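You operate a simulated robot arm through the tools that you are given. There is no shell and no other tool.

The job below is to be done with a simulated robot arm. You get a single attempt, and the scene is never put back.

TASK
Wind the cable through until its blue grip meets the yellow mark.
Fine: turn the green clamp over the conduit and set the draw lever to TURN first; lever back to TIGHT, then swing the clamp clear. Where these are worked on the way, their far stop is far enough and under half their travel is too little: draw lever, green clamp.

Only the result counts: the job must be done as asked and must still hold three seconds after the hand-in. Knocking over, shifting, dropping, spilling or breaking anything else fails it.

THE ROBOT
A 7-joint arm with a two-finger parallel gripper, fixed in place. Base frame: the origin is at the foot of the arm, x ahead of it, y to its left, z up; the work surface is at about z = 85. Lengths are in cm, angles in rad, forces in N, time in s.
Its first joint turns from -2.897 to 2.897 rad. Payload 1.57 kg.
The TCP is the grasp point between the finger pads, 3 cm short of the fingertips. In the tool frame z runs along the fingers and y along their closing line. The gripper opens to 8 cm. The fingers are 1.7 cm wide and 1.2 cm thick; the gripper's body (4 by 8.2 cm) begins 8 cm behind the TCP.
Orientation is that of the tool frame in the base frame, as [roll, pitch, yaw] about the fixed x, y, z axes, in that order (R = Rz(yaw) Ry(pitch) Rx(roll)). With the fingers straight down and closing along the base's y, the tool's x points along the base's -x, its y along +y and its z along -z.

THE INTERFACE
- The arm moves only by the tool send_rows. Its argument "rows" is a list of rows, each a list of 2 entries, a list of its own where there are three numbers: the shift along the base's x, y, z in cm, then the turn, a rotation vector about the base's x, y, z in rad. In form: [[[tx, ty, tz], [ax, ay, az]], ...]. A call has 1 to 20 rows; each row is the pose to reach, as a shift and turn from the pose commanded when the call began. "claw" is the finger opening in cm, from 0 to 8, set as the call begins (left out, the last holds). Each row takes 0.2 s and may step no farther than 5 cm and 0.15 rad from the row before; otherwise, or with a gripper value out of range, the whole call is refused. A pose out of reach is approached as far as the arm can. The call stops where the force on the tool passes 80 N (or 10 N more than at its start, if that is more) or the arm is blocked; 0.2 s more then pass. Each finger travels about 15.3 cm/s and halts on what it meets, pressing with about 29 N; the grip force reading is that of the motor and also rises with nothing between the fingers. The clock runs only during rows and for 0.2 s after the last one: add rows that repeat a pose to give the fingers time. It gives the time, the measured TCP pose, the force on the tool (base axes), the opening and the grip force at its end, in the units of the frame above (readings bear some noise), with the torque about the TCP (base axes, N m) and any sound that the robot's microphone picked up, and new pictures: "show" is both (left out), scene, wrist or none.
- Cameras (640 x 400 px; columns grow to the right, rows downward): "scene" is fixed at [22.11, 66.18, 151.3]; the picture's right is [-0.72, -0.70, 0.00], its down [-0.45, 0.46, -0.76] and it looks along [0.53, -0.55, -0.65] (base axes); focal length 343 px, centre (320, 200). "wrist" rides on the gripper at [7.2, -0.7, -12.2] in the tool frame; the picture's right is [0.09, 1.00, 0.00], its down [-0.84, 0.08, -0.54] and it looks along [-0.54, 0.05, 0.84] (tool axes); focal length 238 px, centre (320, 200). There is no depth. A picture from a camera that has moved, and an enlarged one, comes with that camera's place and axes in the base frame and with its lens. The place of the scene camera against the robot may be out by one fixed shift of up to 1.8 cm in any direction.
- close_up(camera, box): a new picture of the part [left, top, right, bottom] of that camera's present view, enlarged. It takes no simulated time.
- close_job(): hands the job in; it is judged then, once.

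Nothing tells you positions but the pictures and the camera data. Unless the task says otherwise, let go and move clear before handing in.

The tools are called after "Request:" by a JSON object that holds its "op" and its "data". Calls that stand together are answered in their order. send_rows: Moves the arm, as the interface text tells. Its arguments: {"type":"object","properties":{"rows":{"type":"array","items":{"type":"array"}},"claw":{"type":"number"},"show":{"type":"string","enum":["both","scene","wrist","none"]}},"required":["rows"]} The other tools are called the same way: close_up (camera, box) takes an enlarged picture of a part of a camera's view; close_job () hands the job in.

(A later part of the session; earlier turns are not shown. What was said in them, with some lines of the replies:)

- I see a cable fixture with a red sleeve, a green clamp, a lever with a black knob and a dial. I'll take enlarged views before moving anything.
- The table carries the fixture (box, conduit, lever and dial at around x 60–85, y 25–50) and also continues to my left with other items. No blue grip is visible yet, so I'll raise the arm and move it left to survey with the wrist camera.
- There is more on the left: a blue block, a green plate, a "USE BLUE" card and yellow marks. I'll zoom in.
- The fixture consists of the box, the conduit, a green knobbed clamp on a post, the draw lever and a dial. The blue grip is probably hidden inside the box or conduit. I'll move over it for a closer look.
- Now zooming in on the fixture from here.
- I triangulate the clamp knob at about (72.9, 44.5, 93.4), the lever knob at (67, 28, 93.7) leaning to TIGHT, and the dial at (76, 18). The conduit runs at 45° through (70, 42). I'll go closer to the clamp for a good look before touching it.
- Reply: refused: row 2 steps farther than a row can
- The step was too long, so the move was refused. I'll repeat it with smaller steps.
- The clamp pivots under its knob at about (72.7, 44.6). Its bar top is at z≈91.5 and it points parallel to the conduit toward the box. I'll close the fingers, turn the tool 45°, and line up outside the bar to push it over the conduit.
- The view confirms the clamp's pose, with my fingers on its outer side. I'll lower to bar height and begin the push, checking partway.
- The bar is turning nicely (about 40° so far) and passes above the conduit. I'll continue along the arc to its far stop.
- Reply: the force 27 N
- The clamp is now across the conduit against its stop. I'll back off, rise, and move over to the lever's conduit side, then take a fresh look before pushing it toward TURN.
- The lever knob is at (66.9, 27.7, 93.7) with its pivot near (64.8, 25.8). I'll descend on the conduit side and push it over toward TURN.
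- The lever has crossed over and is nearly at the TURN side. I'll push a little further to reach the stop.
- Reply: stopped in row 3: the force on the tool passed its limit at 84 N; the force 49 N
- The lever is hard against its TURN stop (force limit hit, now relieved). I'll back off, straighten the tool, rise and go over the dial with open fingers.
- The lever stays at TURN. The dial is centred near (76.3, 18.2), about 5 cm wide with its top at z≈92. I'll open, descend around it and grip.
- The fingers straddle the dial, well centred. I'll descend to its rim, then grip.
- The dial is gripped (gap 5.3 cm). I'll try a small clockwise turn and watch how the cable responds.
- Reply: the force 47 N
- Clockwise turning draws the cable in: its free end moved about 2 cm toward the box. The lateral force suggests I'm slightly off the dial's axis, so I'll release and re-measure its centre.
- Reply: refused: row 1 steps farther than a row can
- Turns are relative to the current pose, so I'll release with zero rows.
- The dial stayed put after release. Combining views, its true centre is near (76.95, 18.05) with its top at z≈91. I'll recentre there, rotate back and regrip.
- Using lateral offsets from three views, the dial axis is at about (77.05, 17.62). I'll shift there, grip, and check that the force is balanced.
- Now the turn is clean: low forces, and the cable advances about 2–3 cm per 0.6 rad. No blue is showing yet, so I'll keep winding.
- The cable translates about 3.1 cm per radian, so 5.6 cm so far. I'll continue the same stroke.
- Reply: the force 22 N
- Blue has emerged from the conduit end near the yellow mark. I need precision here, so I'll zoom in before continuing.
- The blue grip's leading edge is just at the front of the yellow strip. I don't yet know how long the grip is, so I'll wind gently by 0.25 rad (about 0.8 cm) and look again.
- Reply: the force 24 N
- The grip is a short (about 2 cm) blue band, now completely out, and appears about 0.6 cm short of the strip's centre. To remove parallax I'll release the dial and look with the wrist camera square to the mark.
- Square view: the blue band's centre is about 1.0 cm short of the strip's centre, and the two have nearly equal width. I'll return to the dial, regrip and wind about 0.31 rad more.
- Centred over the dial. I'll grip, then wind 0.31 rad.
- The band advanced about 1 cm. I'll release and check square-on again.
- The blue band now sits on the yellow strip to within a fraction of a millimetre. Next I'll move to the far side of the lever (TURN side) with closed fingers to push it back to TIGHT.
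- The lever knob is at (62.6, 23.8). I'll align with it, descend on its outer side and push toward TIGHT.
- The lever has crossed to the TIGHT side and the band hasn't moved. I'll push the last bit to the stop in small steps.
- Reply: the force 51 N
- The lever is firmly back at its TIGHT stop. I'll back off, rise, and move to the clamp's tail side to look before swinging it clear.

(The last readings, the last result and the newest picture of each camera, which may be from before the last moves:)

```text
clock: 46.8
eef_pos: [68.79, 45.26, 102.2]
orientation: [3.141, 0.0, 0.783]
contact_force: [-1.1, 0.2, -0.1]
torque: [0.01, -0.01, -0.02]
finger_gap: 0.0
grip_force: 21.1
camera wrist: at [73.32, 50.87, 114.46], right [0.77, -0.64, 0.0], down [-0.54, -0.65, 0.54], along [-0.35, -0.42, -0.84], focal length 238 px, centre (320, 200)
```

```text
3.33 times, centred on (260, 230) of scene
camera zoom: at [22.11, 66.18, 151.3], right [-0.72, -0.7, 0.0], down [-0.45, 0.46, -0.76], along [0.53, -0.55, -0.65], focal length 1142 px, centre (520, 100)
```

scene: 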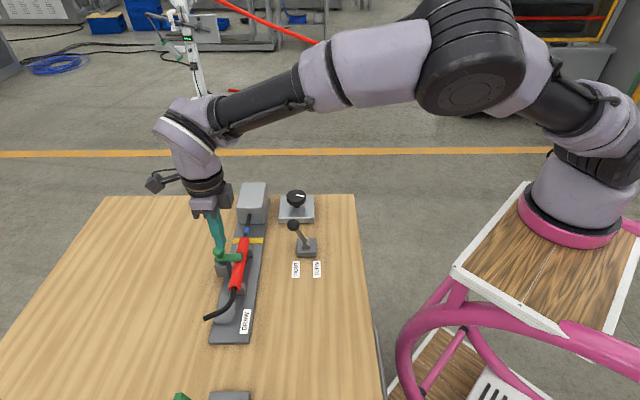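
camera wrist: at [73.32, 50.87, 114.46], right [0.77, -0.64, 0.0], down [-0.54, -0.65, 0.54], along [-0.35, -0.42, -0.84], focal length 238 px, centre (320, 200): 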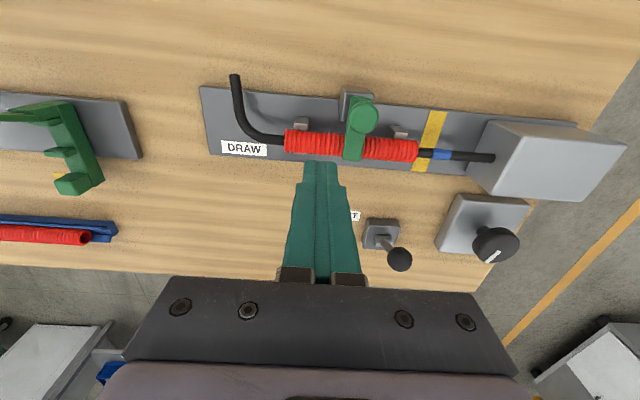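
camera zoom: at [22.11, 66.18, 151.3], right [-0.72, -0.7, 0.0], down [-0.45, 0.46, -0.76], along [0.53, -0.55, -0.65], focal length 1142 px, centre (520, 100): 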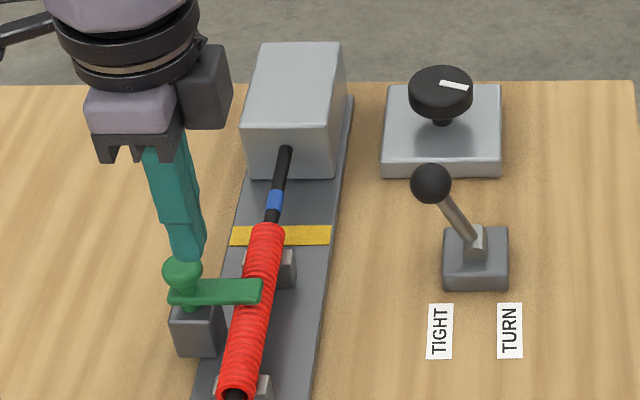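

The band and lever are unchanged. I'm on the tail side of the clamp bar, so I'll descend and sweep it back toward its parked position, checking midway.

Request:
{"op": "send_rows", "data": {"rows": [[[0, 0, -4.5], [0, 0, 0]], [[0, 0, -8.2], [0, 0, 0]], [[0.3, -0.65, -8.2], [0, 0, 0]], [[0.6, -1.3, -8.2], [0, 0, 0]], [[0.8, -1.9, -8.2], [0, 0, 0]], [[1.0, -2.4, -8.2], [0, 0, 0]], [[1.4, -3.0, -8.2], [0, 0, 0]], [[1.86, -3.5, -8.2], [0, 0, 0]], [[1.86, -3.5, -8.2], [0, 0, 0]]]}}

Request:
{"op": "close_up", "data": {"camera": "wrist", "box": [220, 60, 420, 260]}}

Request:
{"op": "close_up", "data": {"camera": "scene", "box": [180, 170, 340, 290]}}

```text
clock: 48.8
eef_pos: [70.76, 41.7, 93.94]
orientation: [-3.142, 0.0, 0.785]
contact_force: [0.0, -0.4, 0.0]
torque: [0.0, -0.03, 0.01]
finger_gap: 0.0
grip_force: 21.6
camera wrist: at [75.25, 47.18, 106.24], right [0.77, -0.64, 0.0], down [-0.54, -0.65, 0.54], along [-0.35, -0.42, -0.84], focal length 238 px, centre (320, 200)
```

scene: 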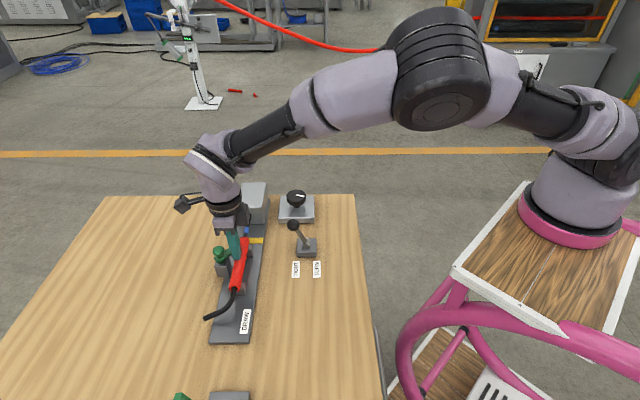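
wrist: 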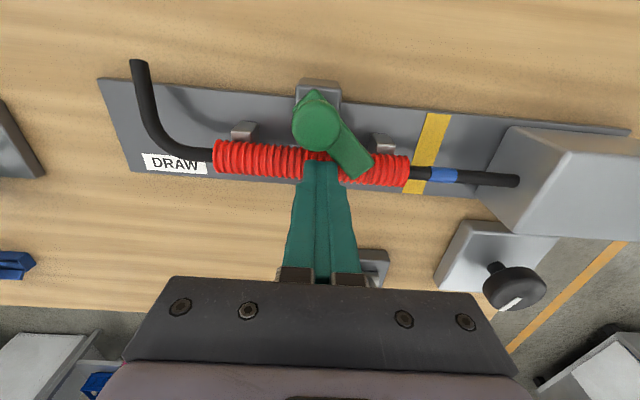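

```text
2.00 times, centred on (320, 160) of wrist
camera zoom: at [75.25, 47.18, 106.24], right [0.77, -0.64, 0.0], down [-0.54, -0.65, 0.54], along [-0.35, -0.42, -0.84], focal length 477 px, centre (320, 280)
```

zoom: 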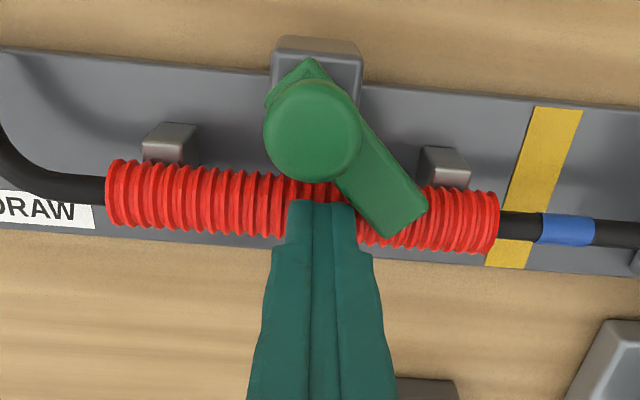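

```text
3.33 times, centred on (260, 230) of scene
camera zoom: at [22.11, 66.18, 151.3], right [-0.72, -0.7, 0.0], down [-0.45, 0.46, -0.76], along [0.53, -0.55, -0.65], focal length 1142 px, centre (520, 100)
```

zoom: 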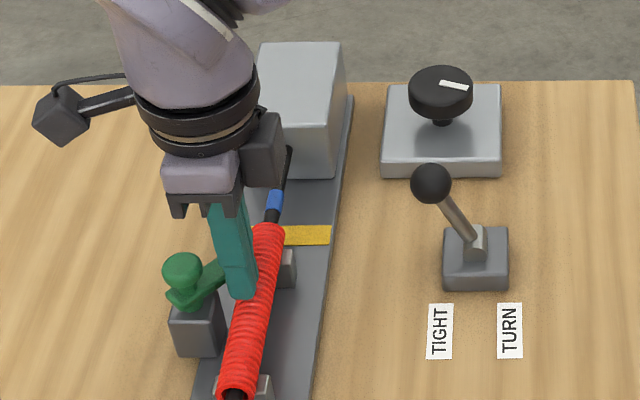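

About halfway (45°). I'll continue the arc until the bar is parallel to the conduit again.

Request:
{"op": "send_rows", "data": {"rows": [[[0.5, -0.3, 0], [0, 0, 0]], [[1.07, -0.46, 0], [0, 0, 0]], [[1.7, -0.45, 0], [0, 0, 0]], [[2.3, -0.38, 0], [0, 0, 0]], [[2.84, -0.26, 0], [0, 0, 0]], [[3.0, -0.1, 0], [0, 0, 0]], [[3.15, 0.05, 0], [0, 0, 0]], [[3.15, 0.05, 0], [0, 0, 0]]]}}

Request:
{"op": "close_up", "data": {"camera": "wrist", "box": [220, 60, 420, 260]}}

Request:
{"op": "close_up", "data": {"camera": "scene", "box": [180, 170, 340, 290]}}

```text
clock: 50.6
eef_pos: [73.49, 41.29, 94.04]
orientation: [-3.141, 0.001, 0.781]
contact_force: [-23.9, -23.1, 8.6]
torque: [-0.21, 0.71, 0.1]
finger_gap: 0.02
grip_force: 21.3
camera wrist: at [78.16, 46.93, 106.19], right [0.77, -0.64, 0.0], down [-0.54, -0.64, 0.54], along [-0.35, -0.42, -0.84], focal length 238 px, centre (320, 200)
```

scene: 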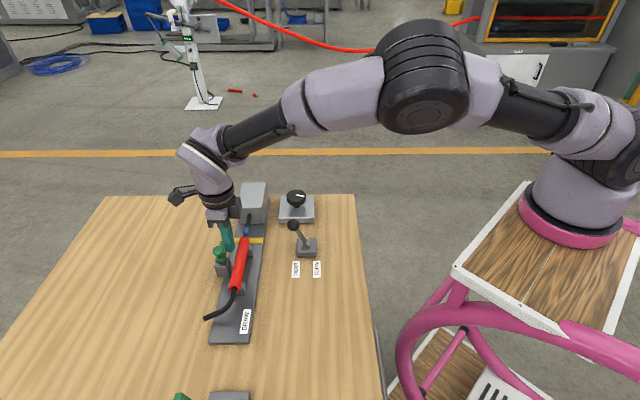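
wrist: 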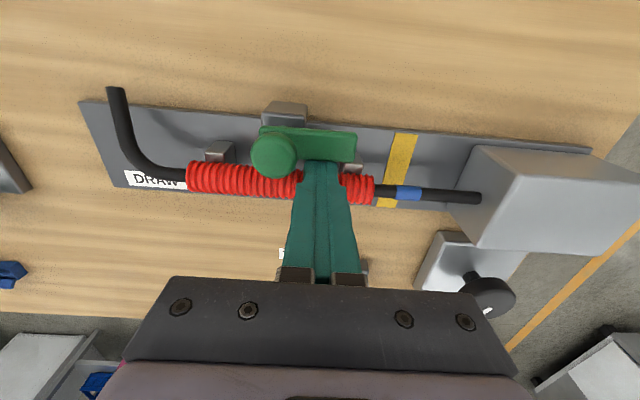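

```text
2.00 times, centred on (320, 160) of wrist
camera zoom: at [78.16, 46.93, 106.19], right [0.77, -0.64, 0.0], down [-0.54, -0.64, 0.54], along [-0.35, -0.42, -0.84], focal length 477 px, centre (320, 280)
```

zoom: 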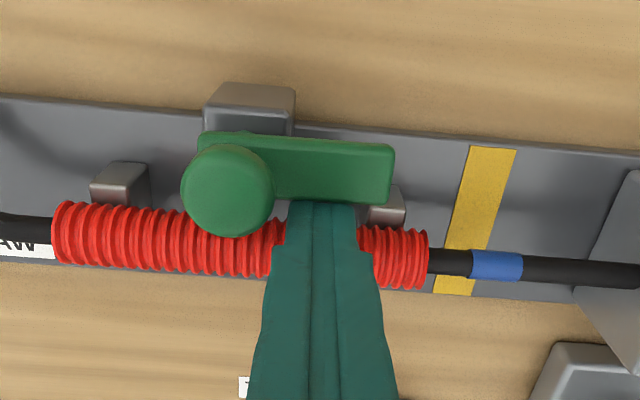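

```text
3.33 times, centred on (260, 230) of scene
camera zoom: at [22.11, 66.18, 151.3], right [-0.72, -0.7, 0.0], down [-0.45, 0.46, -0.76], along [0.53, -0.55, -0.65], focal length 1142 px, centre (520, 100)
```

zoom: 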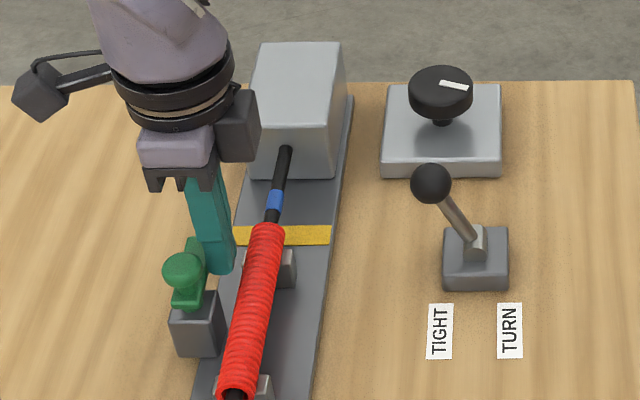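

The clamp is back parallel to the conduit at its stop. I'll back off, rise clear, and do a final square-on check of the band against the mark.

Request:
{"op": "send_rows", "data": {"rows": [[[-0.5, -0.5, 0], [0, 0, 0]], [[-0.8, -0.8, 1.5], [0, 0, 0]], [[-0.8, -0.8, 5.5], [0, 0, 0]], [[-0.8, -0.8, 9.2], [0, 0, 0]], [[1, -4, 9.2], [0, 0, 0]], [[3.1, -8, 9.2], [0, 0, 0]], [[3.1, -8, 9.2], [0, 0, 0]]]}}

Request:
{"op": "close_up", "data": {"camera": "wrist", "box": [250, 60, 390, 180]}}

Request:
{"op": "close_up", "data": {"camera": "scene", "box": [180, 170, 340, 290]}}

```text
clock: 52.2
eef_pos: [76.8, 33.55, 102.99]
orientation: [-3.142, -0.001, 0.783]
contact_force: [0.8, 0.7, 0.0]
torque: [0.01, 0.0, 0.0]
finger_gap: 0.01
grip_force: 21.0
camera wrist: at [81.37, 39.03, 115.36], right [0.77, -0.64, 0.0], down [-0.54, -0.65, 0.54], along [-0.35, -0.42, -0.84], focal length 238 px, centre (320, 200)
```

scene: 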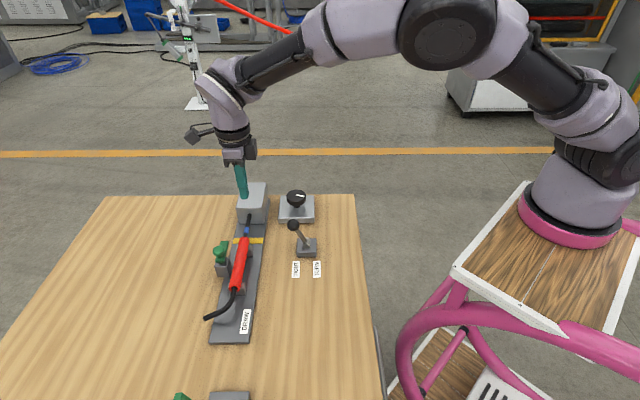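
wrist: 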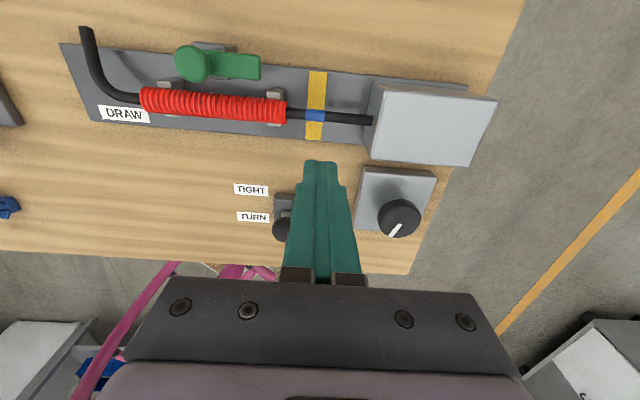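

```text
3.33 times, centred on (320, 120) of wrist
camera zoom: at [81.37, 39.03, 115.36], right [0.77, -0.64, 0.0], down [-0.54, -0.65, 0.54], along [-0.35, -0.42, -0.84], focal length 794 px, centre (320, 467)
```

zoom: 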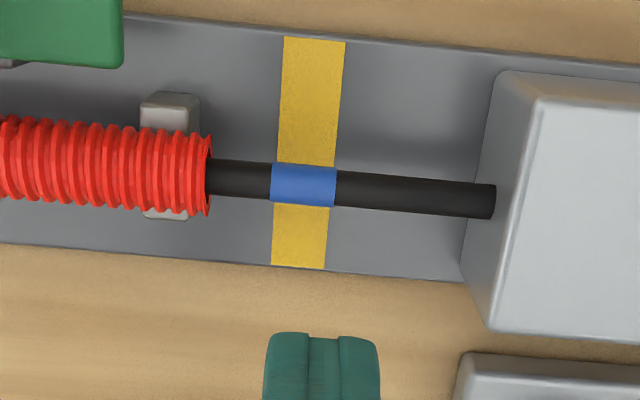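

```text
3.33 times, centred on (260, 230) of scene
camera zoom: at [22.11, 66.18, 151.3], right [-0.72, -0.7, 0.0], down [-0.45, 0.46, -0.76], along [0.53, -0.55, -0.65], focal length 1142 px, centre (520, 100)
```

zoom: 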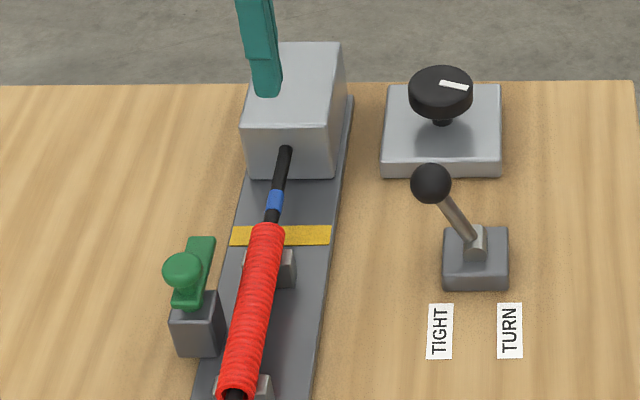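

The blue grip is on the yellow mark, the lever is at TIGHT and the clamp is swung clear. I'll lift the arm a bit further away and then hand in.

Request:
{"op": "send_rows", "data": {"rows": [[[-2, 0, 3], [0, 0, 0]], [[-4, 0, 7], [0, 0, 0]], [[-6, 0, 10], [0, 0, 0]], [[-6, 0, 10], [0, 0, 0]]], "show": "scene"}}

```text
clock: 53.2
eef_pos: [70.86, 33.68, 113.09]
orientation: [3.141, 0.0, 0.784]
contact_force: [0.1, -0.1, -0.1]
torque: [0.04, -0.01, -0.01]
finger_gap: 0.0
grip_force: 21.7
```

scene: 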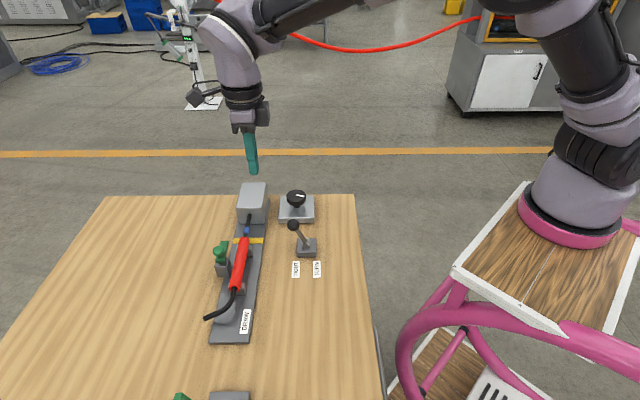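

The arm is clear and everything is in its final state, so I'm handing in.

Request:
{"op": "close_job", "data": {}}

```text
The job is handed in.
```

The cable is wound through and its blue grip is centred on the yellow mark. The last square-on wrist view, taken just before I lifted the arm away, shows them aligned to within about a millimetre. The job is handed in, but I got no verdict back.

1. **Clamp on:** I turned the green clamp over the conduit to its stop.
2. **Lever to TURN:** I pushed the draw lever to its TURN stop. The push tripped the 80 N force limit there once, and I backed off straight away.
3. **Winding:** I turned the dial clockwise, about 3 rad in all, until the grip came out of the conduit and reached the mark. The first 0.6 rad was gripped slightly off-centre, which pushed sideways on the dial with about 47 N. I re-centred before continuing and saw no shift in the dial or its plate.
4. **Lever to TIGHT:** I pushed the lever back to its TIGHT stop, and the grip did not move.
5. **Clamp clear:** I swung the clamp back to where it started, parallel to the conduit.

I took "meets the yellow mark" to mean the centre of the grip over the centre of the strip, since the two are almost the same width. The arm touched only the clamp, the lever and the dial, and it was clear of the fixture at hand-in.
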